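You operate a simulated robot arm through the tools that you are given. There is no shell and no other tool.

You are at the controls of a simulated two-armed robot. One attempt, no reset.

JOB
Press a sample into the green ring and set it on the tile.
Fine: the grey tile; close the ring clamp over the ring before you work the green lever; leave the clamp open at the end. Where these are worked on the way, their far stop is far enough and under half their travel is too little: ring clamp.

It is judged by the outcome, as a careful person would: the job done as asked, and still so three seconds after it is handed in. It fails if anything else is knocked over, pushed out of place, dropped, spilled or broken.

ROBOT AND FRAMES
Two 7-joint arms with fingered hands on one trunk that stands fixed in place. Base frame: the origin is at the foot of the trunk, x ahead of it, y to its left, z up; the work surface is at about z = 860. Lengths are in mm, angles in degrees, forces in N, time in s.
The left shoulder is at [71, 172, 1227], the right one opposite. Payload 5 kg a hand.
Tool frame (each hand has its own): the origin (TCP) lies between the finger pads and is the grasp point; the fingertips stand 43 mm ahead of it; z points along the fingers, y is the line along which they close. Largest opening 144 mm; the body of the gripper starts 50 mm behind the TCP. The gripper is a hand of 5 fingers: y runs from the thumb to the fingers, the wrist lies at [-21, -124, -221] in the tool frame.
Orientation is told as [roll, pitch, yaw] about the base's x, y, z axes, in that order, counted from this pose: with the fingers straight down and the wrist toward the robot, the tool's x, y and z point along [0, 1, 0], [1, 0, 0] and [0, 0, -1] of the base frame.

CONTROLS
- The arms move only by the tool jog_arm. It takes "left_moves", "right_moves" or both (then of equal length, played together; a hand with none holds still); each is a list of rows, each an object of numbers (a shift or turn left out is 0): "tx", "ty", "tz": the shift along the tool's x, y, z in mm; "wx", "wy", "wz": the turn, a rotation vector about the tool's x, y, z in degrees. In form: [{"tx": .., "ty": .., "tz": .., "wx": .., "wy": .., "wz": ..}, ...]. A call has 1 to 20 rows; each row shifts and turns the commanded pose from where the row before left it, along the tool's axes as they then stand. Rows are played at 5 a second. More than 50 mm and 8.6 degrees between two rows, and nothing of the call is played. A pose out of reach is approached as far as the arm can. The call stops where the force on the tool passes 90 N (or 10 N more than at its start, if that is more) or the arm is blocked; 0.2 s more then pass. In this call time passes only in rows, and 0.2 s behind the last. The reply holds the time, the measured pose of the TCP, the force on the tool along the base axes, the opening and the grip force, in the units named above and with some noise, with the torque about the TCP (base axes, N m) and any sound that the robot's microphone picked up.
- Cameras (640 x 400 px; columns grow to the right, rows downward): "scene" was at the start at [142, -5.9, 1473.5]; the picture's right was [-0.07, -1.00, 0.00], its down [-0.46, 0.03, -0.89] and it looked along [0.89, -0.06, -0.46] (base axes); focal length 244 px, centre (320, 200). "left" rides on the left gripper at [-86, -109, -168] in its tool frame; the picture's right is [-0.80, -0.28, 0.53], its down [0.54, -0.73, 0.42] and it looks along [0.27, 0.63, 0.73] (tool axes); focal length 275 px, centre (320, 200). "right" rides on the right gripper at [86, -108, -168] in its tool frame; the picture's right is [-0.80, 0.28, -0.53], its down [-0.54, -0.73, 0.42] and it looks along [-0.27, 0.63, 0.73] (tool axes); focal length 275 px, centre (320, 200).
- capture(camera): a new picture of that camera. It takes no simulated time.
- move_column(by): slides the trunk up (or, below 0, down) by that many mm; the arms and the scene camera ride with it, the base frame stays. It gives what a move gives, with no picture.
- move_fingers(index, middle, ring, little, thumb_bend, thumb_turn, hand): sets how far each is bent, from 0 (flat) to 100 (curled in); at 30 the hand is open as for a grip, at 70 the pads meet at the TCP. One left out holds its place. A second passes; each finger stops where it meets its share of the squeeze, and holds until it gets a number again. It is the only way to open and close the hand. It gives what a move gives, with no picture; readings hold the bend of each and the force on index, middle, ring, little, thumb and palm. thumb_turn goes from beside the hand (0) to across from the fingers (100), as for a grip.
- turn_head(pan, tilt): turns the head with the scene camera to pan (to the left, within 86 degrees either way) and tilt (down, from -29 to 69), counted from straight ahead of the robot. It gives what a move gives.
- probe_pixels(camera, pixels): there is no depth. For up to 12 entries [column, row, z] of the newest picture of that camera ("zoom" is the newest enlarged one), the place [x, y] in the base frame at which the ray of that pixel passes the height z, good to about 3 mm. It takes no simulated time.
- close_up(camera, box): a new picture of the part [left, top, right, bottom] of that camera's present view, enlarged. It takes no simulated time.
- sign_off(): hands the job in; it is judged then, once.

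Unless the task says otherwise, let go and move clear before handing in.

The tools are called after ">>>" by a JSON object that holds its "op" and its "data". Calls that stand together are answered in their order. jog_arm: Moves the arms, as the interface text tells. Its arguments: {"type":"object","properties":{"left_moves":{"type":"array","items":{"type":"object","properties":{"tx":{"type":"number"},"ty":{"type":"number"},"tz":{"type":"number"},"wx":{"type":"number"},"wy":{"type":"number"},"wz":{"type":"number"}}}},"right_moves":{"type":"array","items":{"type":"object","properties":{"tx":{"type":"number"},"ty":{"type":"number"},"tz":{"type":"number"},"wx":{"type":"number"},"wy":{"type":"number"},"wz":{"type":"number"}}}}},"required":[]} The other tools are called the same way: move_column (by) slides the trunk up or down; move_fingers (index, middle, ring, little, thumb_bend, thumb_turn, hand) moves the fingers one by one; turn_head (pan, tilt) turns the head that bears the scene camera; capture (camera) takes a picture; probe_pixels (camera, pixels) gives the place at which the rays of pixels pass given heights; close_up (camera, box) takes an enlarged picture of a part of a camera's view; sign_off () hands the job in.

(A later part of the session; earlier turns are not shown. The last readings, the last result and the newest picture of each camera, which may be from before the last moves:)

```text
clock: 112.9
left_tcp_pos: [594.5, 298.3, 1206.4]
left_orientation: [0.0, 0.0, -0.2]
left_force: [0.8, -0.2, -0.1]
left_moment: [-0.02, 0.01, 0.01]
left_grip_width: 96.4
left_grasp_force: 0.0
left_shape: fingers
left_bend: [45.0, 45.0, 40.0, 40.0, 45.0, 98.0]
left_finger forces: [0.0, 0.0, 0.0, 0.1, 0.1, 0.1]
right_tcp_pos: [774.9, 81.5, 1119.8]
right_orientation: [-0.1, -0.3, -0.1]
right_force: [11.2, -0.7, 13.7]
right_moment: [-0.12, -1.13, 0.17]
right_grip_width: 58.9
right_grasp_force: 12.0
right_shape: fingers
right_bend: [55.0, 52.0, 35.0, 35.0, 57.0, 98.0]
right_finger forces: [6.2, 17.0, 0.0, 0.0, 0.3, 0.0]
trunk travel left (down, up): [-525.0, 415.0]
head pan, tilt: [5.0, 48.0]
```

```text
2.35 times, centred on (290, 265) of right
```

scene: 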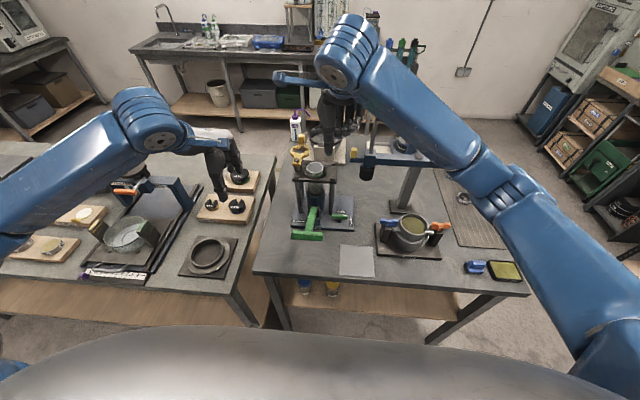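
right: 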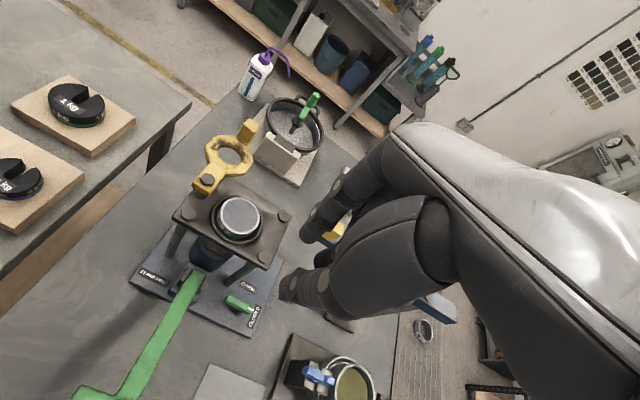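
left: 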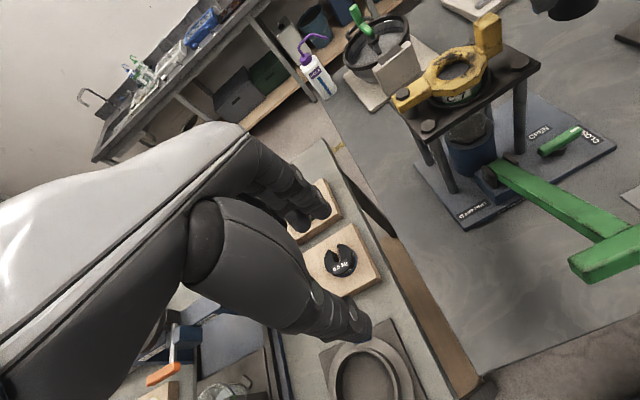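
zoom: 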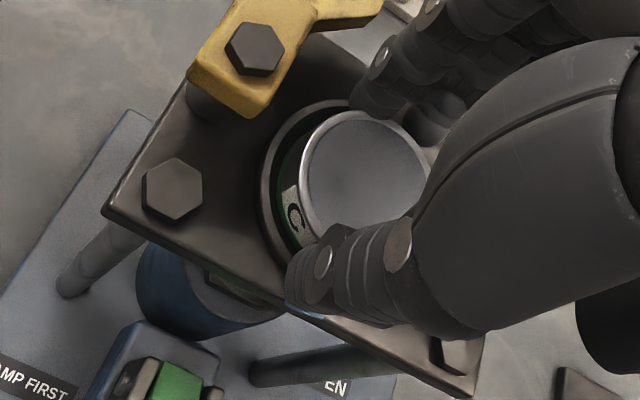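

The middle and index tips are catching the seat rim's outer edge (force +11 x, +14 z). I'll reopen, rise 3 mm, shift 3 mm forward to centre, and close again.

>>> {"op": "move_fingers", "data": {"hand": "right", "index": 47, "middle": 47, "thumb_bend": 47}}

>>> {"op": "jog_arm", "data": {"right_moves": [{"ty": 3, "tz": -4}]}}

>>> {"op": "move_fingers", "data": {"hand": "right", "index": 57, "middle": 57, "thumb_bend": 57}}

>>> {"op": "close_up", "data": {"camera": "left", "box": [400, 20, 520, 130]}}

>>> {"op": "close_up", "data": {"camera": "scene", "box": [290, 130, 350, 190]}}

```text
clock: 113.9
left_tcp_pos: [594.6, 300.6, 1207.5]
left_orientation: [-0.2, 0.0, -0.2]
left_force: [-0.2, -1.2, 0.8]
left_moment: [-0.02, 0.04, -0.02]
left_grip_width: 96.2
left_grasp_force: 0.1
left_shape: fingers
left_bend: [45.0, 45.0, 40.0, 40.0, 45.0, 98.0]
left_finger forces: [0.1, 0.0, 0.0, 0.1, 0.0, 0.0]
right_tcp_pos: [774.6, 82.7, 1117.7]
right_orientation: [-0.2, 0.0, -0.1]
right_force: [0.1, 0.2, 0.0]
right_moment: [0.01, 0.0, -0.03]
right_grip_width: 88.9
right_grasp_force: 0.2
right_shape: fingers
right_bend: [47.0, 47.0, 35.0, 35.0, 47.0, 98.0]
right_finger forces: [0.0, 0.0, 0.1, 0.0, 0.1, 0.0]
trunk travel left (down, up): [-525.0, 415.0]
head pan, tilt: [5.0, 48.0]
```

```text
clock: 114.3
left_tcp_pos: [595.2, 299.0, 1206.8]
left_orientation: [-0.2, 0.1, -0.2]
left_force: [0.4, -0.2, 0.3]
left_moment: [-0.02, -0.02, -0.01]
left_grip_width: 96.3
left_grasp_force: 0.0
left_shape: fingers
left_bend: [45.0, 45.0, 40.0, 40.0, 45.0, 98.0]
left_finger forces: [0.0, 0.0, 0.0, 0.0, 0.0, 0.0]
right_tcp_pos: [779.1, 82.4, 1122.3]
right_orientation: [-0.1, -0.2, -0.1]
right_force: [0.0, 0.7, 0.1]
right_moment: [0.01, -0.03, -0.02]
right_grip_width: 89.0
right_grasp_force: 0.0
right_shape: fingers
right_bend: [47.0, 47.0, 35.0, 35.0, 47.0, 98.0]
right_finger forces: [0.0, 0.0, 0.0, 0.0, 0.0, 0.0]
trunk travel left (down, up): [-525.0, 415.0]
head pan, tilt: [5.0, 48.0]
```

```text
clock: 115.3
left_tcp_pos: [596.1, 298.5, 1207.4]
left_orientation: [-0.2, 0.0, -0.3]
left_force: [-0.4, -0.2, 0.1]
left_moment: [0.04, -0.04, 0.04]
left_grip_width: 96.1
left_grasp_force: 0.1
left_shape: fingers
left_bend: [45.0, 45.0, 40.0, 40.0, 45.0, 98.0]
left_finger forces: [0.0, 0.1, 0.0, 0.0, 0.0, 0.0]
right_tcp_pos: [778.8, 80.4, 1122.6]
right_orientation: [-0.1, -0.1, 0.0]
right_force: [1.2, 0.9, 0.5]
right_moment: [0.04, -0.02, 0.0]
right_grip_width: 59.3
right_grasp_force: 1.3
right_shape: fingers
right_bend: [55.0, 56.0, 35.0, 35.0, 55.0, 97.0]
right_finger forces: [0.9, 0.0, 0.0, 0.1, 0.6, 0.1]
trunk travel left (down, up): [-525.0, 415.0]
head pan, tilt: [5.0, 48.0]
```

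```text
3.64 times, centred on (460, 75) of left
```

zoom: 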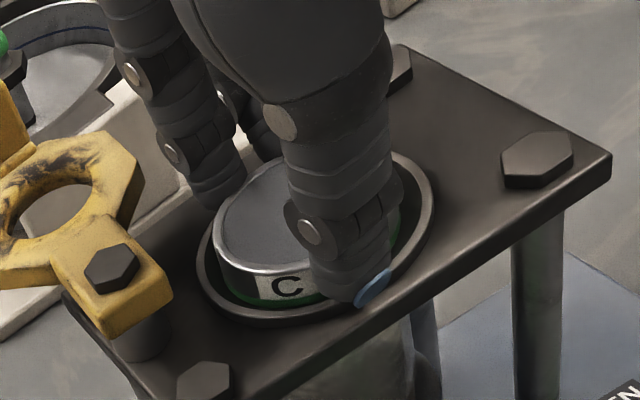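

```text
6.67 times, centred on (320, 160) of scene
```

zoom: 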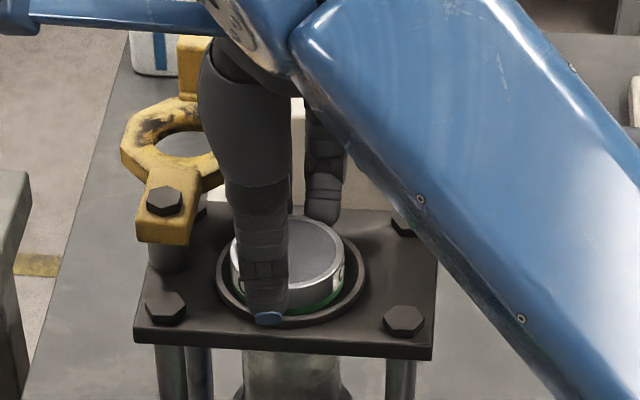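

Clean contact with the ring at 59 mm and no vertical load. I'll lower 1.5 mm for more overlap and tighten.

>>> {"op": "jog_arm", "data": {"right_moves": [{"tz": 1.5}]}}

>>> {"op": "move_fingers", "data": {"hand": "right", "index": 70, "middle": 70, "thumb_bend": 70}}

>>> {"op": "close_up", "data": {"camera": "left", "box": [400, 20, 520, 130]}}

>>> {"op": "close_up", "data": {"camera": "right", "box": [200, 180, 380, 350]}}

```text
clock: 115.7
left_tcp_pos: [595.3, 300.0, 1207.3]
left_orientation: [-0.2, 0.0, -0.3]
left_force: [-0.5, -0.4, 0.3]
left_moment: [-0.03, -0.04, 0.02]
left_grip_width: 96.1
left_grasp_force: 0.1
left_shape: fingers
left_bend: [45.0, 45.0, 40.0, 40.0, 45.0, 98.0]
left_finger forces: [0.0, 0.1, 0.0, 0.0, 0.1, 0.0]
right_tcp_pos: [777.8, 81.9, 1120.4]
right_orientation: [-0.1, 0.0, -0.1]
right_force: [0.2, -0.3, 0.9]
right_moment: [-0.02, -0.03, -0.02]
right_grip_width: 59.2
right_grasp_force: 1.3
right_shape: fingers
right_bend: [55.0, 56.0, 35.0, 35.0, 55.0, 97.0]
right_finger forces: [0.9, 0.0, 0.1, 0.0, 0.7, 0.0]
trunk travel left (down, up): [-525.0, 415.0]
head pan, tilt: [5.0, 48.0]
```

```text
clock: 116.7
left_tcp_pos: [595.2, 298.6, 1206.3]
left_orientation: [0.1, 0.1, -0.2]
left_force: [0.8, 0.2, 0.3]
left_moment: [0.01, -0.01, -0.03]
left_grip_width: 96.2
left_grasp_force: 0.0
left_shape: fingers
left_bend: [45.0, 45.0, 40.0, 40.0, 45.0, 98.0]
left_finger forces: [0.0, 0.0, 0.1, 0.0, 0.1, 0.1]
right_tcp_pos: [779.2, 82.4, 1120.2]
right_orientation: [-0.1, -0.1, -0.1]
right_force: [4.1, -2.1, 2.6]
right_moment: [-0.09, -0.17, 0.03]
right_grip_width: 54.7
right_grasp_force: 15.7
right_shape: fingers
right_bend: [57.0, 60.0, 35.0, 35.0, 59.0, 97.0]
right_finger forces: [8.7, 8.7, 0.0, 0.0, 14.0, 0.0]
trunk travel left (down, up): [-525.0, 415.0]
head pan, tilt: [5.0, 48.0]
```

```text
3.64 times, centred on (460, 75) of left
```

zoom: 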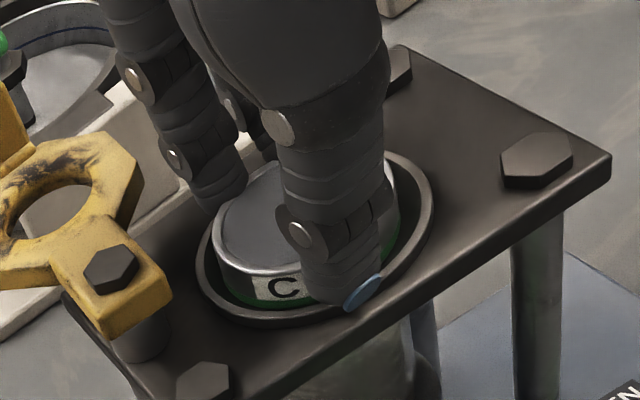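

```text
2.35 times, centred on (290, 265) of right
```

zoom: 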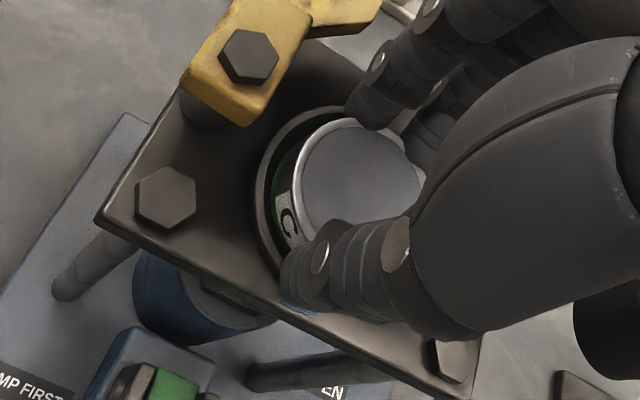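

Grip is 15.7 N, evenly shared. I'll lift slowly, a few mm at first.

>>> {"op": "jog_arm", "data": {"right_moves": [{"tz": -3}, {"tz": -4}]}}

>>> {"op": "close_up", "data": {"camera": "left", "box": [400, 20, 520, 130]}}

>>> {"op": "close_up", "data": {"camera": "right", "box": [200, 180, 380, 350]}}

>>> {"op": "close_up", "data": {"camera": "scene", "box": [290, 130, 350, 190]}}

```text
clock: 117.3
left_tcp_pos: [595.9, 299.5, 1206.7]
left_orientation: [-0.1, 0.1, -0.2]
left_force: [-0.9, 0.4, 0.0]
left_moment: [-0.01, -0.04, 0.0]
left_grip_width: 95.9
left_grasp_force: 0.1
left_shape: fingers
left_bend: [45.0, 45.0, 40.0, 40.0, 45.0, 98.0]
left_finger forces: [0.0, 0.0, 0.0, 0.0, 0.0, 0.0]
right_tcp_pos: [778.4, 80.0, 1126.0]
right_orientation: [-0.1, 0.0, 0.0]
right_force: [-0.2, -0.3, -1.1]
right_moment: [0.0, -0.03, 0.03]
right_grip_width: 54.8
right_grasp_force: 15.6
right_shape: fingers
right_bend: [57.0, 60.0, 35.0, 35.0, 59.0, 96.0]
right_finger forces: [7.8, 7.0, 0.0, 0.0, 15.6, 0.0]
trunk travel left (down, up): [-525.0, 415.0]
head pan, tilt: [5.0, 48.0]
```

```text
3.64 times, centred on (460, 75) of left
```

zoom: 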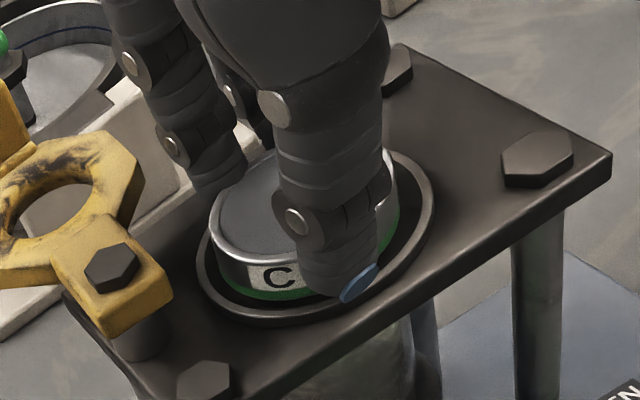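

```text
2.35 times, centred on (290, 265) of right
```

zoom: 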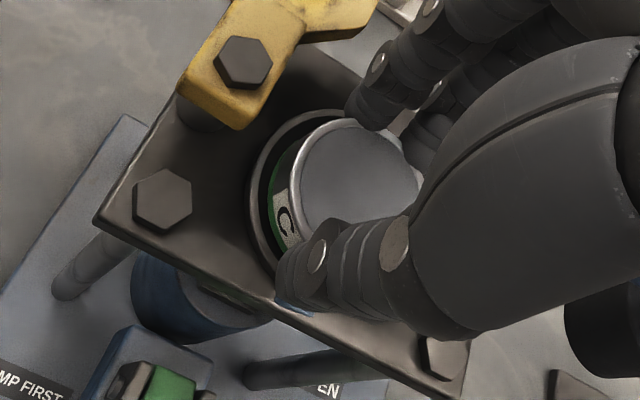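

```text
6.67 times, centred on (320, 160) of scene
```

zoom: 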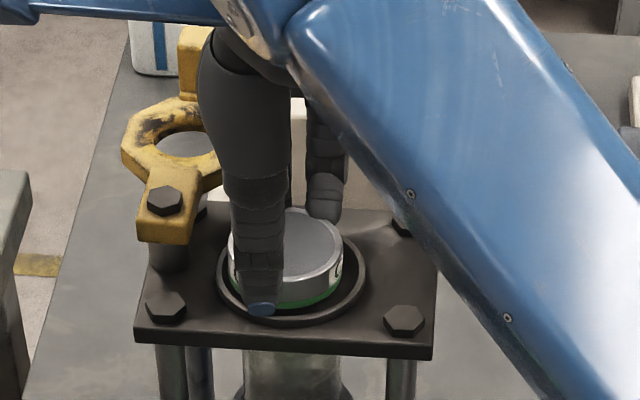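

The ring and sample rise together with only about 1 N of load. I'll lift clear.

>>> {"op": "jog_arm", "data": {"right_moves": [{"tz": -8}, {"tz": -12}, {"tz": -15}, {"tz": -15}]}}

>>> {"op": "close_up", "data": {"camera": "left", "box": [380, 0, 540, 130]}}

>>> {"op": "close_up", "data": {"camera": "right", "box": [200, 180, 380, 350]}}

>>> {"op": "close_up", "data": {"camera": "scene", "box": [290, 120, 350, 190]}}

```text
clock: 118.3
left_tcp_pos: [593.7, 300.2, 1206.3]
left_orientation: [-0.2, 0.1, -0.2]
left_force: [-0.5, 0.7, 0.6]
left_moment: [-0.02, -0.02, 0.01]
left_grip_width: 96.5
left_grasp_force: 0.1
left_shape: fingers
left_bend: [45.0, 45.0, 40.0, 40.0, 45.0, 98.0]
left_finger forces: [0.0, 0.1, 0.0, 0.1, 0.0, 0.0]
right_tcp_pos: [776.8, 82.6, 1175.1]
right_orientation: [-0.1, -0.1, 0.0]
right_force: [-0.4, 0.0, -1.9]
right_moment: [0.02, -0.05, 0.04]
right_grip_width: 54.8
right_grasp_force: 15.4
right_shape: fingers
right_bend: [57.0, 60.0, 35.0, 35.0, 59.0, 96.0]
right_finger forces: [7.7, 7.0, 0.0, 0.1, 15.5, 0.1]
trunk travel left (down, up): [-525.0, 415.0]
head pan, tilt: [5.0, 48.0]
```

```text
3.08 times, centred on (460, 65) of left
```

zoom: 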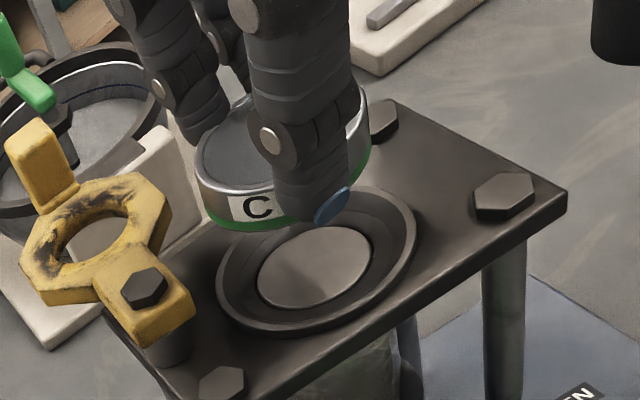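

```text
2.35 times, centred on (290, 265) of right
```

zoom: 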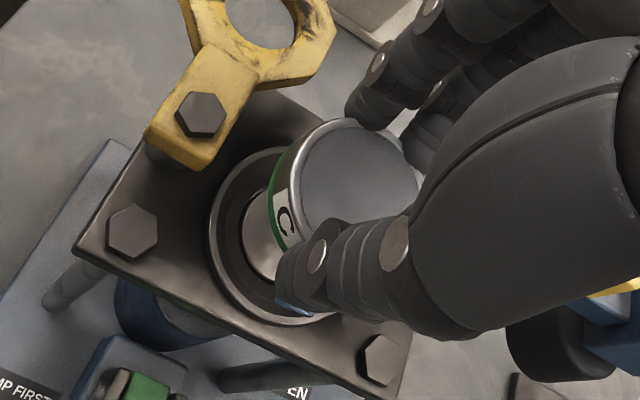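

```text
5.71 times, centred on (320, 155) of scene
```

zoom: 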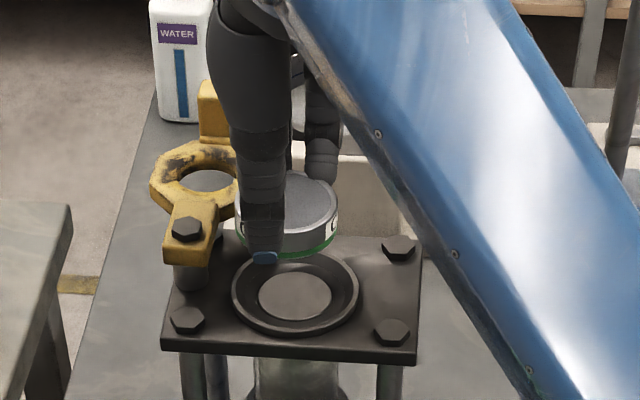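

The sample came away with the ring and the piston face is visible in the seat. I'll carry it back in -x over the lever, then re-measure the tile and its surroundings.

>>> {"op": "jog_arm", "data": {"right_moves": [{"tz": -10}, {"ty": -40}, {"ty": -40}, {"ty": -40}, {"ty": -40}]}}

>>> {"op": "capture", "data": {"scene": "scene", "camera": "scene"}}

>>> {"op": "close_up", "data": {"camera": "scene", "box": [320, 190, 460, 300]}}

>>> {"op": "capture", "data": {"camera": "right"}}

```text
clock: 119.7
left_tcp_pos: [597.2, 297.3, 1206.6]
left_orientation: [0.0, 0.0, -0.1]
left_force: [0.8, 0.4, -0.7]
left_moment: [0.03, 0.01, 0.0]
left_grip_width: 96.0
left_grasp_force: 0.0
left_shape: fingers
left_bend: [45.0, 45.0, 40.0, 40.0, 45.0, 98.0]
left_finger forces: [0.0, 0.0, 0.0, 0.0, 0.0, 0.0]
right_tcp_pos: [661.8, 0.9, 1188.1]
right_orientation: [-7.5, -4.4, -4.4]
right_force: [0.3, 0.1, -1.2]
right_moment: [-0.03, 0.04, 0.0]
right_grip_width: 54.3
right_grasp_force: 15.3
right_shape: fingers
right_bend: [57.0, 61.0, 35.0, 35.0, 59.0, 96.0]
right_finger forces: [7.9, 7.4, 0.0, 0.0, 15.8, 0.1]
trunk travel left (down, up): [-525.0, 415.0]
head pan, tilt: [5.0, 48.0]
stopped in row 5 (right hand): the arm was blocked; the commanded pose is now the measured one
```

```text
taken
```

scene: 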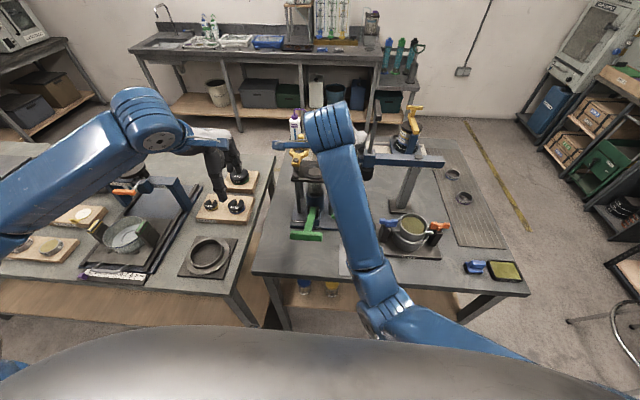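

```text
3.64 times, centred on (390, 245) of scene
```

zoom: 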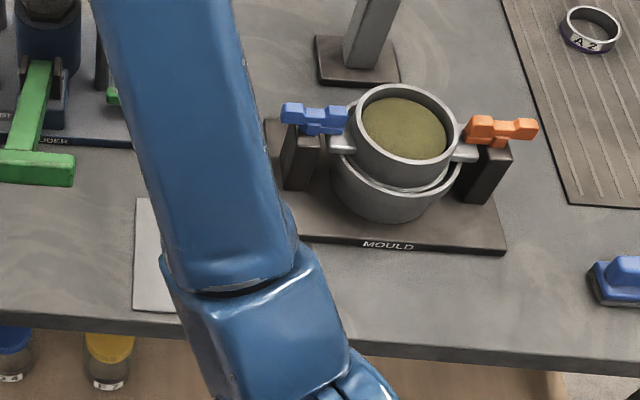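

```text
taken
```

right: 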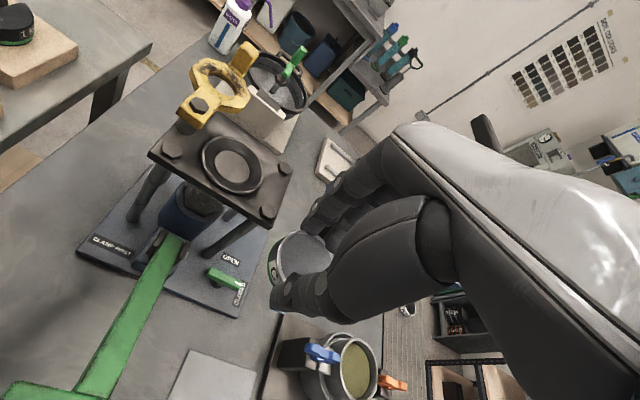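

The arm was blocked near a joint limit (the elbow is folded close to the body at y ≈ +80), and the hand drifted to (662, 1) with a small tilt; the ring is still held at 15 N. I'll move to the right where the arm has room, then level the hand.

>>> {"op": "jog_arm", "data": {"right_moves": [{"tx": -30}, {"tx": -30, "wy": 2.5, "wx": 1.5, "wz": -1.5}, {"tx": -20, "wy": 2.5, "wx": 1.5, "wz": -1.5}, {"wy": 2.5, "wx": 1.4, "wz": -1.4}]}}

>>> {"op": "capture", "data": {"camera": "scene"}}

>>> {"op": "capture", "data": {"camera": "right"}}

```text
clock: 120.8
left_tcp_pos: [595.6, 298.2, 1207.6]
left_orientation: [0.0, 0.0, -0.2]
left_force: [0.7, 0.7, -0.4]
left_moment: [0.01, -0.03, 0.03]
left_grip_width: 96.5
left_grasp_force: 0.1
left_shape: fingers
left_bend: [45.0, 45.0, 40.0, 40.0, 45.0, 98.0]
left_finger forces: [0.1, 0.0, 0.0, 0.1, 0.0, 0.0]
right_tcp_pos: [662.3, -141.0, 1181.2]
right_orientation: [-7.1, 0.0, -3.7]
right_force: [-0.1, -0.3, -1.6]
right_moment: [-0.01, 0.0, 0.0]
right_grip_width: 54.7
right_grasp_force: 15.4
right_shape: fingers
right_bend: [57.0, 61.0, 35.0, 35.0, 59.0, 96.0]
right_finger forces: [7.9, 7.3, 0.1, 0.0, 15.6, 0.1]
trunk travel left (down, up): [-525.0, 415.0]
head pan, tilt: [5.0, 48.0]
stopped in row 4 (right hand): the arm was blocked; the commanded pose is now the measured one
```

```text
taken
```

scene: 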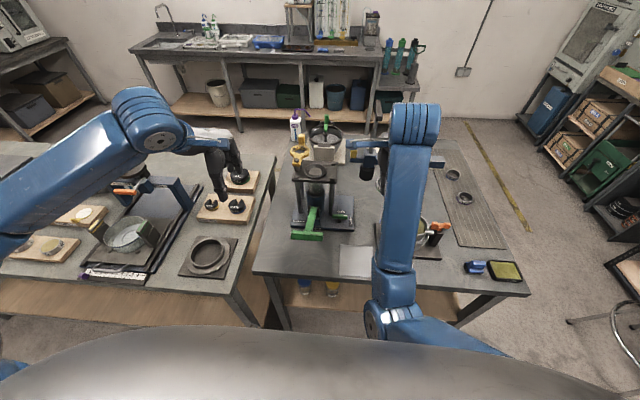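

```text
taken
```

right: 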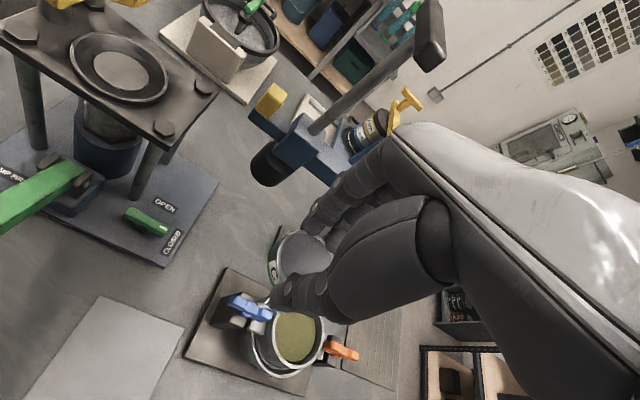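

The elbow has folded in front of the body and the wrist keeps running into a limit, though the ring is still held at 15 N. I'll raise the hand and move it outward to the right to let the elbow swing back out.

>>> {"op": "jog_arm", "data": {"right_moves": [{"tz": -30}, {"tz": -40, "tx": -15}, {"tz": -40, "tx": -20}, {"tz": -40, "tx": -20}]}}

>>> {"op": "capture", "data": {"camera": "scene"}}

>>> {"op": "capture", "data": {"camera": "right"}}

```text
clock: 121.4
left_tcp_pos: [595.9, 298.7, 1207.0]
left_orientation: [0.0, 0.1, -0.2]
left_force: [0.0, -0.1, 0.1]
left_moment: [0.04, 0.01, -0.05]
left_grip_width: 96.5
left_grasp_force: 0.0
left_shape: fingers
left_bend: [45.0, 45.0, 40.0, 40.0, 45.0, 98.0]
left_finger forces: [0.0, 0.0, 0.1, 0.1, 0.1, 0.0]
right_tcp_pos: [675.6, -216.5, 1225.4]
right_orientation: [-14.4, -0.9, -8.1]
right_force: [0.1, 0.4, -1.7]
right_moment: [0.01, 0.01, 0.0]
right_grip_width: 54.6
right_grasp_force: 15.2
right_shape: fingers
right_bend: [57.0, 61.0, 35.0, 35.0, 59.0, 96.0]
right_finger forces: [7.9, 7.4, 0.1, 0.1, 15.4, 0.0]
right hand out of reach, approached as far as the arm can: row 2, 3
trunk travel left (down, up): [-525.0, 415.0]
head pan, tilt: [5.0, 48.0]
stopped in row 3 (right hand): the arm was blocked; the commanded pose is now the measured one
```

```text
taken
```

scene: 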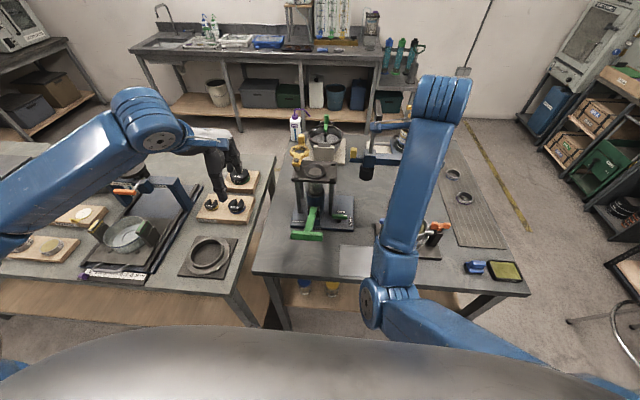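

```text
taken
```

right: 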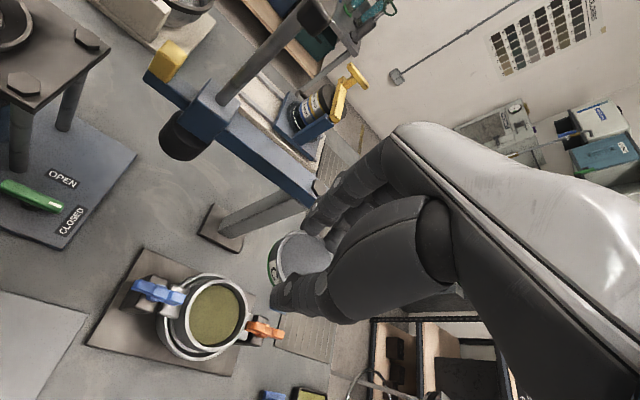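

The wrist tilt is drifting because the elbow is on the inner side. Ring orientation about the vertical doesn't matter, so I'll yaw the hand clockwise-out (positive yaw) in small steps to bring the elbow outward.

>>> {"op": "jog_arm", "data": {"right_moves": [{"wz": -4}, {"wz": -4}]}}

```text
clock: 122.0
left_tcp_pos: [595.7, 298.7, 1206.2]
left_orientation: [0.0, 0.1, -0.1]
left_force: [0.3, 0.3, -0.3]
left_moment: [-0.01, 0.0, -0.01]
left_grip_width: 96.1
left_grasp_force: 0.0
left_shape: fingers
left_bend: [45.0, 45.0, 40.0, 40.0, 45.0, 98.0]
left_finger forces: [0.0, 0.0, 0.0, 0.0, 0.0, 0.0]
right_tcp_pos: [675.0, -232.2, 1222.4]
right_orientation: [-16.2, 1.2, -1.4]
right_force: [0.0, -0.2, -1.5]
right_moment: [0.03, 0.05, 0.02]
right_grip_width: 54.8
right_grasp_force: 15.2
right_shape: fingers
right_bend: [57.0, 61.0, 35.0, 35.0, 59.0, 96.0]
right_finger forces: [7.9, 7.4, 0.0, 0.0, 15.4, 0.0]
trunk travel left (down, up): [-525.0, 415.0]
head pan, tilt: [5.0, 48.0]
```

>>> {"op": "jog_arm", "data": {"right_moves": [{"wz": -5}, {"wz": -5}, {"wz": -5}]}}

>>> {"op": "capture", "data": {"camera": "scene"}}

```text
clock: 123.0
left_tcp_pos: [595.2, 299.2, 1206.8]
left_orientation: [-0.1, 0.1, -0.2]
left_force: [0.0, 0.7, 0.2]
left_moment: [0.02, -0.03, -0.02]
left_grip_width: 96.4
left_grasp_force: 0.0
left_shape: fingers
left_bend: [45.0, 45.0, 40.0, 40.0, 45.0, 98.0]
left_finger forces: [0.1, 0.0, 0.0, 0.0, 0.0, 0.1]
right_tcp_pos: [679.5, -282.0, 1219.2]
right_orientation: [-19.8, 5.6, 9.7]
right_force: [-0.1, 0.2, -1.4]
right_moment: [0.02, 0.01, -0.03]
right_grip_width: 54.8
right_grasp_force: 15.4
right_shape: fingers
right_bend: [57.0, 61.0, 35.0, 35.0, 59.0, 96.0]
right_finger forces: [8.0, 7.3, 0.0, 0.1, 15.2, 0.0]
right hand out of reach, approached as far as the arm can: row 3
trunk travel left (down, up): [-525.0, 415.0]
head pan, tilt: [5.0, 48.0]
stopped in row 3 (right hand): the arm was blocked; the commanded pose is now the measured one
```

```text
taken
```

scene: 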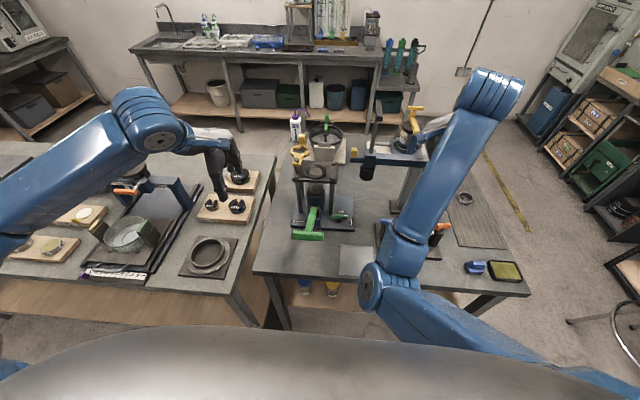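

The elbow is tucked inward. I'll move the hand well out to the right (towards its starting side) so the shoulder must swing outward, keeping the ring high above everything.

>>> {"op": "jog_arm", "data": {"right_moves": [{"tx": -35, "tz": -5}, {"tx": -40}, {"tx": -40}]}}

>>> {"op": "capture", "data": {"camera": "scene"}}

```text
clock: 123.8
left_tcp_pos: [595.2, 297.7, 1206.6]
left_orientation: [0.0, 0.0, -0.2]
left_force: [-0.1, 1.0, -0.1]
left_moment: [0.05, -0.03, -0.01]
left_grip_width: 96.0
left_grasp_force: 0.1
left_shape: fingers
left_bend: [45.0, 45.0, 40.0, 40.0, 45.0, 98.0]
left_finger forces: [0.0, 0.0, 0.1, 0.1, 0.0, 0.0]
right_tcp_pos: [703.7, -382.2, 1261.0]
right_orientation: [-19.4, 5.7, 9.8]
right_force: [0.7, -0.3, -1.4]
right_moment: [0.04, 0.01, 0.04]
right_grip_width: 54.5
right_grasp_force: 15.4
right_shape: fingers
right_bend: [57.0, 61.0, 35.0, 35.0, 59.0, 96.0]
right_finger forces: [8.0, 7.3, 0.1, 0.1, 15.3, 0.1]
trunk travel left (down, up): [-525.0, 415.0]
head pan, tilt: [5.0, 48.0]
```

```text
taken
```

scene: 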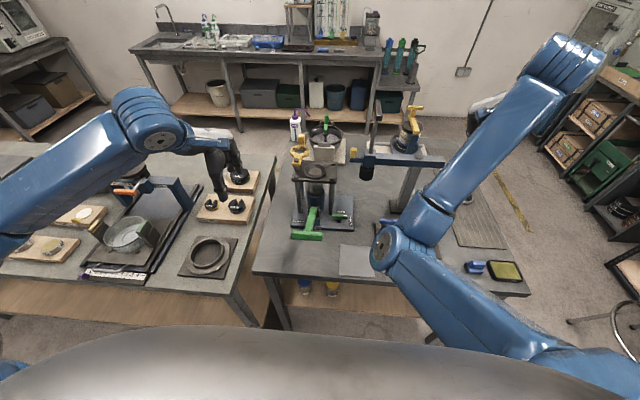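

That move tracked properly and the elbow is starting to open. I'll continue outward and begin levelling the hand.

>>> {"op": "jog_arm", "data": {"right_moves": [{"tx": -40}, {"tx": -40}, {"tx": -40}, {"wy": 5}, {"wy": 5}, {"wy": 5}, {"wy": 4}]}}

>>> {"op": "capture", "data": {"camera": "scene"}}

```text
clock: 125.4
left_tcp_pos: [595.4, 299.0, 1207.1]
left_orientation: [-0.1, 0.1, -0.2]
left_force: [0.4, 0.1, -0.1]
left_moment: [0.0, 0.02, -0.01]
left_grip_width: 96.5
left_grasp_force: 0.0
left_shape: fingers
left_bend: [45.0, 45.0, 40.0, 40.0, 45.0, 98.0]
left_finger forces: [0.0, 0.0, 0.0, 0.0, 0.0, 0.1]
right_tcp_pos: [726.7, -493.6, 1300.2]
right_orientation: [-0.5, 5.7, 10.0]
right_force: [-0.3, 1.0, -0.7]
right_moment: [0.0, 0.02, 0.02]
right_grip_width: 54.7
right_grasp_force: 14.8
right_shape: fingers
right_bend: [57.0, 61.0, 35.0, 35.0, 59.0, 96.0]
right_finger forces: [7.7, 7.4, 0.1, 0.0, 15.0, 0.0]
trunk travel left (down, up): [-525.0, 415.0]
head pan, tilt: [5.0, 48.0]
```

```text
taken
```

scene: 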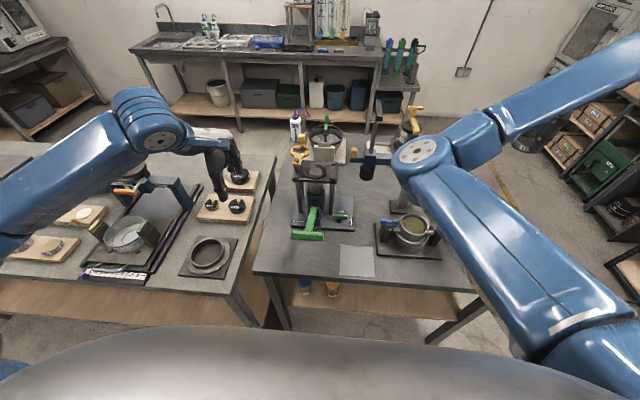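

The hand tracks well out here and is level again, but the elbow is still on the inner side. I'll try yawing the hand outward here, where nothing is near, and watch the elbow.

>>> {"op": "jog_arm", "data": {"right_moves": [{"wx": -5.5}, {"wz": -7}, {"wz": -7}, {"wz": -7}, {"wz": -7}]}}

>>> {"op": "turn_head", "data": {"pan": -25, "tilt": 40}}

>>> {"op": "capture", "data": {"camera": "scene"}}

```text
clock: 126.6
left_tcp_pos: [594.6, 297.8, 1207.3]
left_orientation: [-0.1, 0.0, -0.2]
left_force: [0.3, 0.0, -0.4]
left_moment: [-0.03, 0.0, 0.01]
left_grip_width: 96.3
left_grasp_force: 0.0
left_shape: fingers
left_bend: [45.0, 45.0, 40.0, 40.0, 45.0, 98.0]
left_finger forces: [0.0, 0.0, 0.1, 0.0, 0.1, 0.0]
right_tcp_pos: [726.0, -494.4, 1299.5]
right_orientation: [-0.4, 0.5, 38.1]
right_force: [0.2, 0.4, -1.6]
right_moment: [0.02, 0.01, 0.01]
right_grip_width: 54.4
right_grasp_force: 15.7
right_shape: fingers
right_bend: [57.0, 61.0, 35.0, 35.0, 59.0, 96.0]
right_finger forces: [7.8, 7.4, 0.0, 0.0, 14.9, 0.0]
trunk travel left (down, up): [-525.0, 415.0]
head pan, tilt: [5.0, 48.0]
```

```text
clock: 127.6
left_tcp_pos: [596.0, 299.6, 1206.7]
left_orientation: [0.0, 0.0, -0.2]
left_force: [-0.6, 0.1, -0.6]
left_moment: [0.0, 0.0, 0.02]
left_grip_width: 96.3
left_grasp_force: 0.1
left_shape: fingers
left_bend: [45.0, 45.0, 40.0, 40.0, 45.0, 98.0]
left_finger forces: [0.0, 0.1, 0.0, 0.0, 0.1, 0.0]
right_tcp_pos: [726.2, -495.1, 1301.0]
right_orientation: [-0.4, 0.4, 37.8]
right_force: [0.4, 0.2, -0.5]
right_moment: [0.0, 0.0, -0.01]
right_grip_width: 54.4
right_grasp_force: 15.3
right_shape: fingers
right_bend: [57.0, 61.0, 35.0, 35.0, 59.0, 96.0]
right_finger forces: [7.9, 7.4, 0.0, 0.0, 15.0, 0.0]
trunk travel left (down, up): [-525.0, 415.0]
head pan, tilt: [-25.0, 40.0]
```

```text
taken
```

scene: 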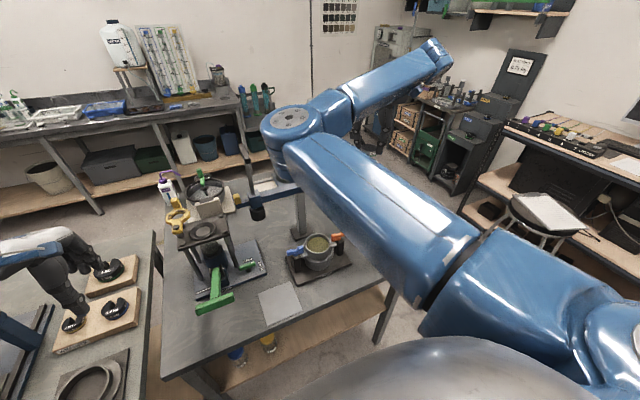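

I can see the arm now: the elbow is raised in front with the forearm pointing outward, and no limit is active. I'll bring the hand back towards the tile gradually while lowering, so the forearm ends up descending towards the hand.

>>> {"op": "jog_arm", "data": {"right_moves": [{"tx": 42.4, "ty": 13.9, "tz": 7}, {"tx": 42.4, "ty": 13.9, "tz": 7}, {"tx": 42.4, "ty": 13.9, "tz": 7}]}}

>>> {"op": "capture", "data": {"camera": "scene"}}

```text
clock: 128.4
left_tcp_pos: [596.0, 295.1, 1208.0]
left_orientation: [0.0, 0.0, -0.3]
left_force: [-0.4, -0.4, -0.1]
left_moment: [0.06, 0.05, -0.04]
left_grip_width: 96.5
left_grasp_force: 0.0
left_shape: fingers
left_bend: [45.0, 45.0, 40.0, 40.0, 45.0, 98.0]
left_finger forces: [0.1, 0.0, 0.0, 0.0, 0.0, 0.1]
right_tcp_pos: [699.9, -425.1, 1287.5]
right_orientation: [-0.2, 0.4, 37.9]
right_force: [-0.4, -0.5, -1.2]
right_moment: [0.06, 0.06, 0.0]
right_grip_width: 54.4
right_grasp_force: 15.6
right_shape: fingers
right_bend: [57.0, 61.0, 35.0, 35.0, 59.0, 96.0]
right_finger forces: [7.8, 7.4, 0.0, 0.0, 14.9, 0.1]
right hand out of reach, approached as far as the arm can: row 2, 3
trunk travel left (down, up): [-525.0, 415.0]
head pan, tilt: [-25.0, 40.0]
```

```text
taken
```

scene: 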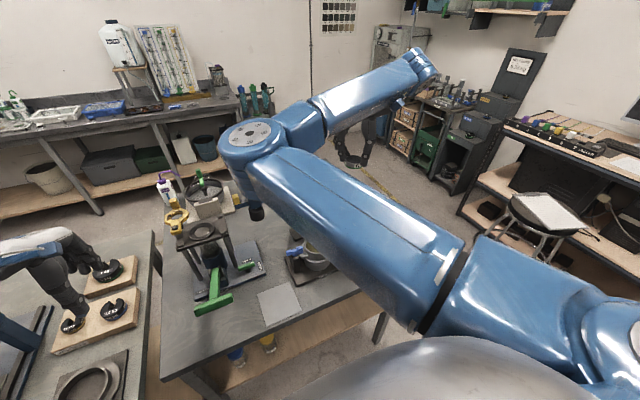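

The wrist reaches its limit in this arrangement. I'll retrace the path that brought the arm here, back to the elbow-down posture near (662, 0), and then descend to the tile from there.

>>> {"op": "jog_arm", "data": {"right_moves": [{"wz": 7}, {"wz": 7}, {"wz": 7}, {"wz": 7}, {"wx": 5}, {"wy": -5}, {"wy": -5}, {"wy": -5}, {"wy": -4.5}]}}

>>> {"op": "capture", "data": {"camera": "scene"}}

```text
clock: 130.4
left_tcp_pos: [595.7, 299.3, 1207.3]
left_orientation: [-0.1, 0.0, -0.2]
left_force: [-0.8, 0.4, -0.1]
left_moment: [-0.06, 0.03, -0.01]
left_grip_width: 96.2
left_grasp_force: 0.0
left_shape: fingers
left_bend: [45.0, 45.0, 40.0, 40.0, 45.0, 98.0]
left_finger forces: [0.0, 0.0, 0.1, 0.2, 0.1, 0.0]
right_tcp_pos: [703.5, -423.4, 1289.5]
right_orientation: [-20.1, 5.2, 9.9]
right_force: [0.2, 0.1, -0.7]
right_moment: [0.02, 0.01, 0.01]
right_grip_width: 54.5
right_grasp_force: 15.7
right_shape: fingers
right_bend: [57.0, 61.0, 35.0, 35.0, 59.0, 96.0]
right_finger forces: [7.9, 7.4, 0.0, 0.0, 14.9, 0.1]
right hand out of reach, approached as far as the arm can: row 1
trunk travel left (down, up): [-525.0, 415.0]
head pan, tilt: [-25.0, 40.0]
```

```text
taken
```

scene: 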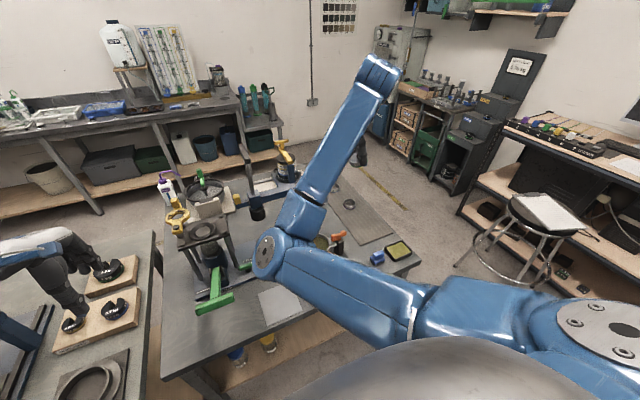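

Rolling the hand lowered the elbow. I'll retrace toward y = -280 in that posture.

>>> {"op": "jog_arm", "data": {"right_moves": [{"tx": 39.5, "ty": 1.8, "tz": 4.2}, {"tx": 39.5, "ty": 1.8, "tz": 4.2}, {"tx": 39.5, "ty": 1.8, "tz": 4.2}, {"tx": 39.5, "ty": 1.8, "tz": 4.2}]}}

>>> {"op": "capture", "data": {"camera": "scene"}}

```text
clock: 131.6
left_tcp_pos: [595.4, 299.1, 1207.0]
left_orientation: [0.0, 0.0, 0.0]
left_force: [-0.1, -0.6, 0.1]
left_moment: [0.02, -0.01, -0.02]
left_grip_width: 96.4
left_grasp_force: 0.0
left_shape: fingers
left_bend: [45.0, 45.0, 40.0, 40.0, 45.0, 98.0]
left_finger forces: [0.0, 0.1, 0.1, 0.1, 0.0, 0.0]
right_tcp_pos: [680.9, -344.5, 1241.7]
right_orientation: [-24.6, 4.0, 5.3]
right_force: [-0.7, -0.2, -0.5]
right_moment: [0.02, 0.02, -0.01]
right_grip_width: 54.6
right_grasp_force: 14.6
right_shape: fingers
right_bend: [58.0, 61.0, 35.0, 35.0, 59.0, 96.0]
right_finger forces: [7.8, 7.3, 0.1, 0.0, 14.7, 0.1]
trunk travel left (down, up): [-525.0, 415.0]
head pan, tilt: [-25.0, 40.0]
stopped in row 4 (right hand): the arm was blocked; the commanded pose is now the measured one
```

```text
taken
```

scene: 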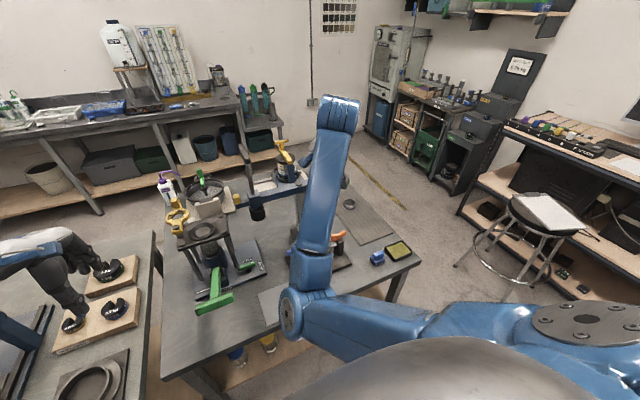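

The arm is blocked again there, with the upper arm across the chest. The safe choice is to set the ring down on the mat where it came from, sort out the arm posture with an empty hand, and then pick it up again; first I'll move back out and level the hand.

>>> {"op": "jog_arm", "data": {"right_moves": [{"tx": -35}, {"tx": -40}, {"tx": -40}, {"tx": -40}, {"wy": 6}, {"wy": 6}, {"wy": 6}, {"wy": 6}]}}

>>> {"op": "capture", "data": {"camera": "scene"}}

```text
clock: 133.4
left_tcp_pos: [594.7, 299.4, 1206.6]
left_orientation: [-0.1, 0.0, -0.3]
left_force: [-0.3, -1.0, 0.6]
left_moment: [-0.04, -0.02, -0.01]
left_grip_width: 96.3
left_grasp_force: 0.1
left_shape: fingers
left_bend: [45.0, 45.0, 40.0, 40.0, 45.0, 98.0]
left_finger forces: [0.0, 0.0, 0.0, 0.0, 0.0, 0.1]
right_tcp_pos: [699.2, -481.7, 1301.9]
right_orientation: [-0.3, 4.1, 5.6]
right_force: [0.1, -0.2, -0.2]
right_moment: [0.0, 0.01, 0.02]
right_grip_width: 54.3
right_grasp_force: 15.2
right_shape: fingers
right_bend: [58.0, 61.0, 35.0, 35.0, 59.0, 96.0]
right_finger forces: [7.7, 7.4, 0.0, 0.1, 14.4, 0.0]
trunk travel left (down, up): [-525.0, 415.0]
head pan, tilt: [-25.0, 40.0]
```

```text
taken
```

scene: 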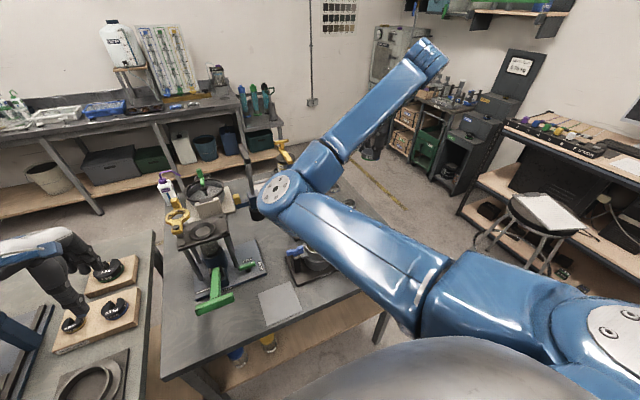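

The hand is level again. I'll go down over the mat at the ring's original spot and check clearance before setting it down.

>>> {"op": "jog_arm", "data": {"right_moves": [{"wx": -4}, {"wz": 5.6}, {"tx": -35, "ty": 13, "tz": 10}, {"tx": -34, "ty": 13, "tz": 40}, {"tz": 45}, {"tz": 45}, {"tz": 45}, {"tz": 45}, {"tz": 45}]}}

>>> {"op": "capture", "data": {"camera": "scene"}}

>>> {"op": "capture", "data": {"camera": "right"}}

```text
refused: row 4 steps farther than a row can; nothing moved
```

```text
taken
```

scene: 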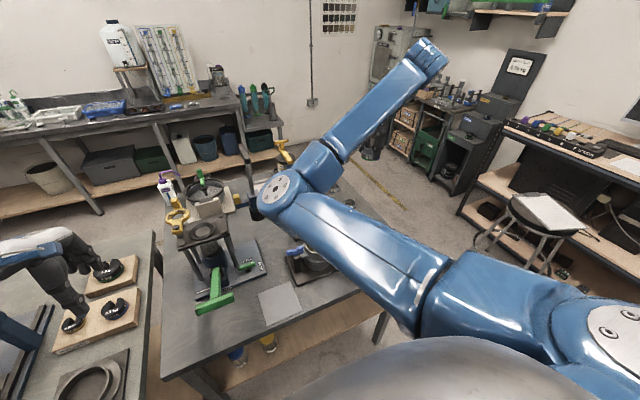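

```text
taken
```

right: 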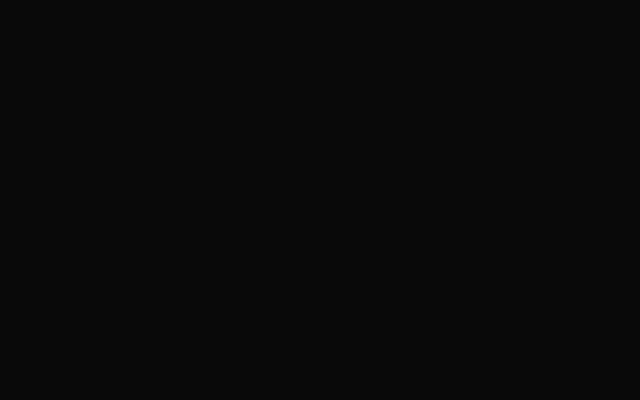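

The right camera is black here, probably covered by the forearm in this posture, so I'll rely on the scene camera. The last call was refused for one oversized row, so I'll resend it with smaller steps.

>>> {"op": "jog_arm", "data": {"right_moves": [{"wx": -4}, {"wz": 5.6}, {"tx": -35, "ty": 13, "tz": 10}, {"tx": -34, "ty": 13, "tz": 20}, {"tz": 45}, {"tz": 45}, {"tz": 45}]}}

>>> {"op": "capture", "data": {"camera": "scene"}}

>>> {"op": "capture", "data": {"camera": "right"}}

```text
clock: 135.0
left_tcp_pos: [595.1, 297.1, 1206.5]
left_orientation: [0.0, 0.1, -0.2]
left_force: [0.0, -0.5, -0.5]
left_moment: [0.08, 0.05, 0.0]
left_grip_width: 96.5
left_grasp_force: 0.1
left_shape: fingers
left_bend: [45.0, 45.0, 40.0, 40.0, 45.0, 98.0]
left_finger forces: [0.0, 0.0, 0.1, 0.0, 0.0, 0.1]
right_tcp_pos: [723.1, -550.7, 1137.2]
right_orientation: [-0.2, 0.0, -0.1]
right_force: [0.0, -0.2, -0.6]
right_moment: [0.04, 0.03, 0.02]
right_grip_width: 54.0
right_grasp_force: 14.9
right_shape: fingers
right_bend: [58.0, 61.0, 35.0, 35.0, 59.0, 96.0]
right_finger forces: [7.7, 7.4, 0.0, 0.1, 14.3, 0.0]
trunk travel left (down, up): [-525.0, 415.0]
head pan, tilt: [-25.0, 40.0]
```

```text
taken
```

scene: 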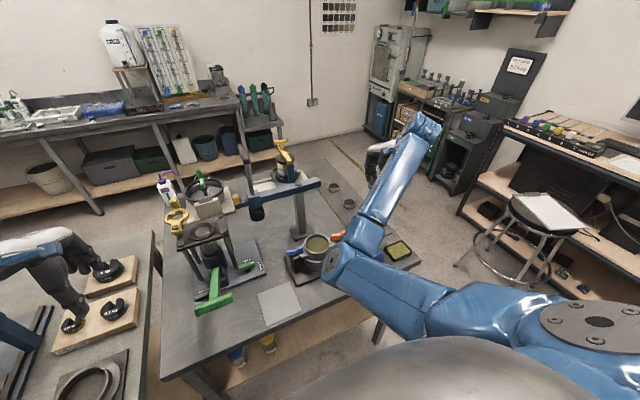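

```text
taken
```

right: 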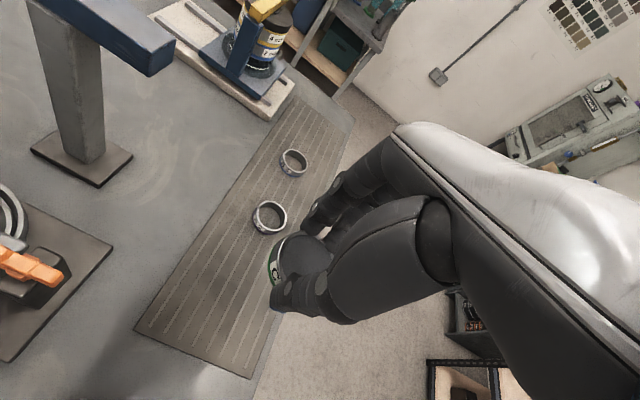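

At this lower height the elbow sits lower and freer. Before setting the ring down, I'll try approaching the tile at low height (z ≈ 1060), watching tilt and limits step by step.

>>> {"op": "jog_arm", "data": {"right_moves": [{"tx": 33.3, "ty": -20.5, "tz": 12.8}, {"tx": 33.3, "ty": -20.5, "tz": 12.8}, {"tx": 33.3, "ty": -20.5, "tz": 12.8}]}}

>>> {"op": "capture", "data": {"camera": "scene"}}

```text
clock: 135.8
left_tcp_pos: [593.8, 299.9, 1207.4]
left_orientation: [-0.1, -0.1, -0.2]
left_force: [0.5, 0.1, 0.5]
left_moment: [-0.03, -0.04, 0.01]
left_grip_width: 96.3
left_grasp_force: 0.0
left_shape: fingers
left_bend: [45.0, 45.0, 40.0, 40.0, 45.0, 98.0]
left_finger forces: [0.0, 0.0, 0.0, 0.0, 0.0, 0.1]
right_tcp_pos: [662.0, -450.3, 1102.5]
right_orientation: [-0.4, 0.0, 0.0]
right_force: [-0.7, -0.2, -0.7]
right_moment: [-0.01, -0.03, -0.01]
right_grip_width: 53.8
right_grasp_force: 14.6
right_shape: fingers
right_bend: [58.0, 61.0, 35.0, 35.0, 59.0, 96.0]
right_finger forces: [7.7, 7.5, 0.0, 0.0, 14.2, 0.0]
trunk travel left (down, up): [-525.0, 415.0]
head pan, tilt: [-25.0, 40.0]
```

```text
taken
```

scene: 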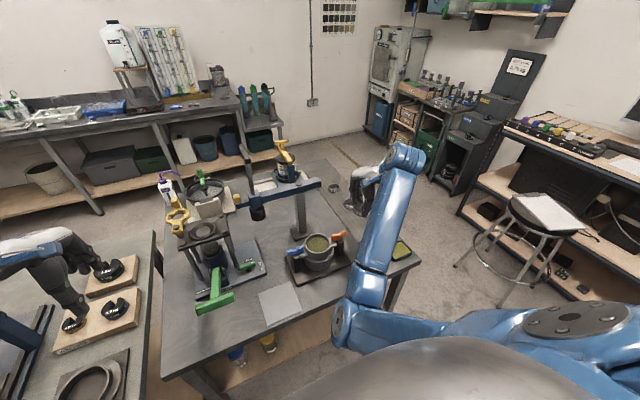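

>>> {"op": "jog_arm", "data": {"right_moves": [{"tx": 33.3, "ty": -15, "tz": 10}, {"tx": 33.3, "ty": -15, "tz": 10}]}}

>>> {"op": "capture", "data": {"camera": "scene"}}

>>> {"op": "capture", "data": {"camera": "right"}}

```text
clock: 136.4
left_tcp_pos: [594.5, 300.1, 1206.7]
left_orientation: [-0.1, 0.0, -0.1]
left_force: [-0.6, 1.6, -0.6]
left_moment: [0.0, -0.03, -0.01]
left_grip_width: 96.2
left_grasp_force: 0.1
left_shape: fingers
left_bend: [45.0, 45.0, 40.0, 40.0, 45.0, 98.0]
left_finger forces: [0.1, 0.0, 0.0, 0.0, 0.0, 0.0]
right_tcp_pos: [632.4, -382.6, 1079.5]
right_orientation: [-0.4, 0.0, 0.0]
right_force: [0.6, 0.8, -0.7]
right_moment: [-0.02, -0.03, 0.0]
right_grip_width: 53.8
right_grasp_force: 14.4
right_shape: fingers
right_bend: [58.0, 61.0, 35.0, 35.0, 59.0, 96.0]
right_finger forces: [7.8, 7.4, 0.0, 0.1, 14.2, 0.0]
trunk travel left (down, up): [-525.0, 415.0]
head pan, tilt: [-25.0, 40.0]
```

```text
taken
```

scene: 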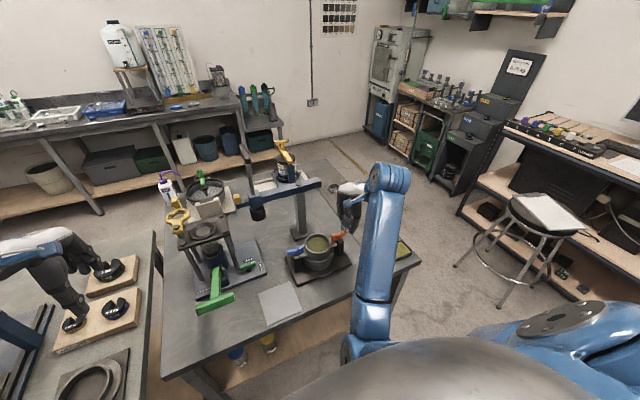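

```text
taken
```

right: 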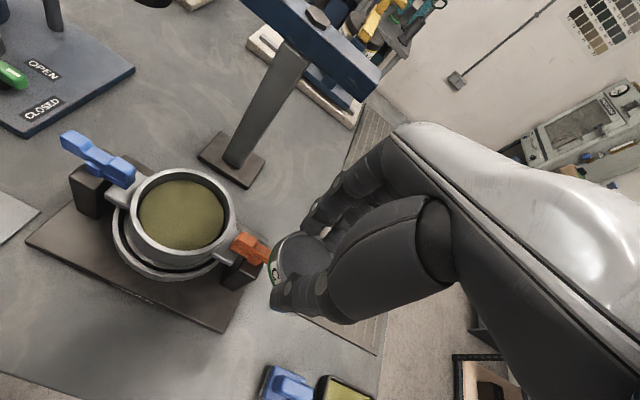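

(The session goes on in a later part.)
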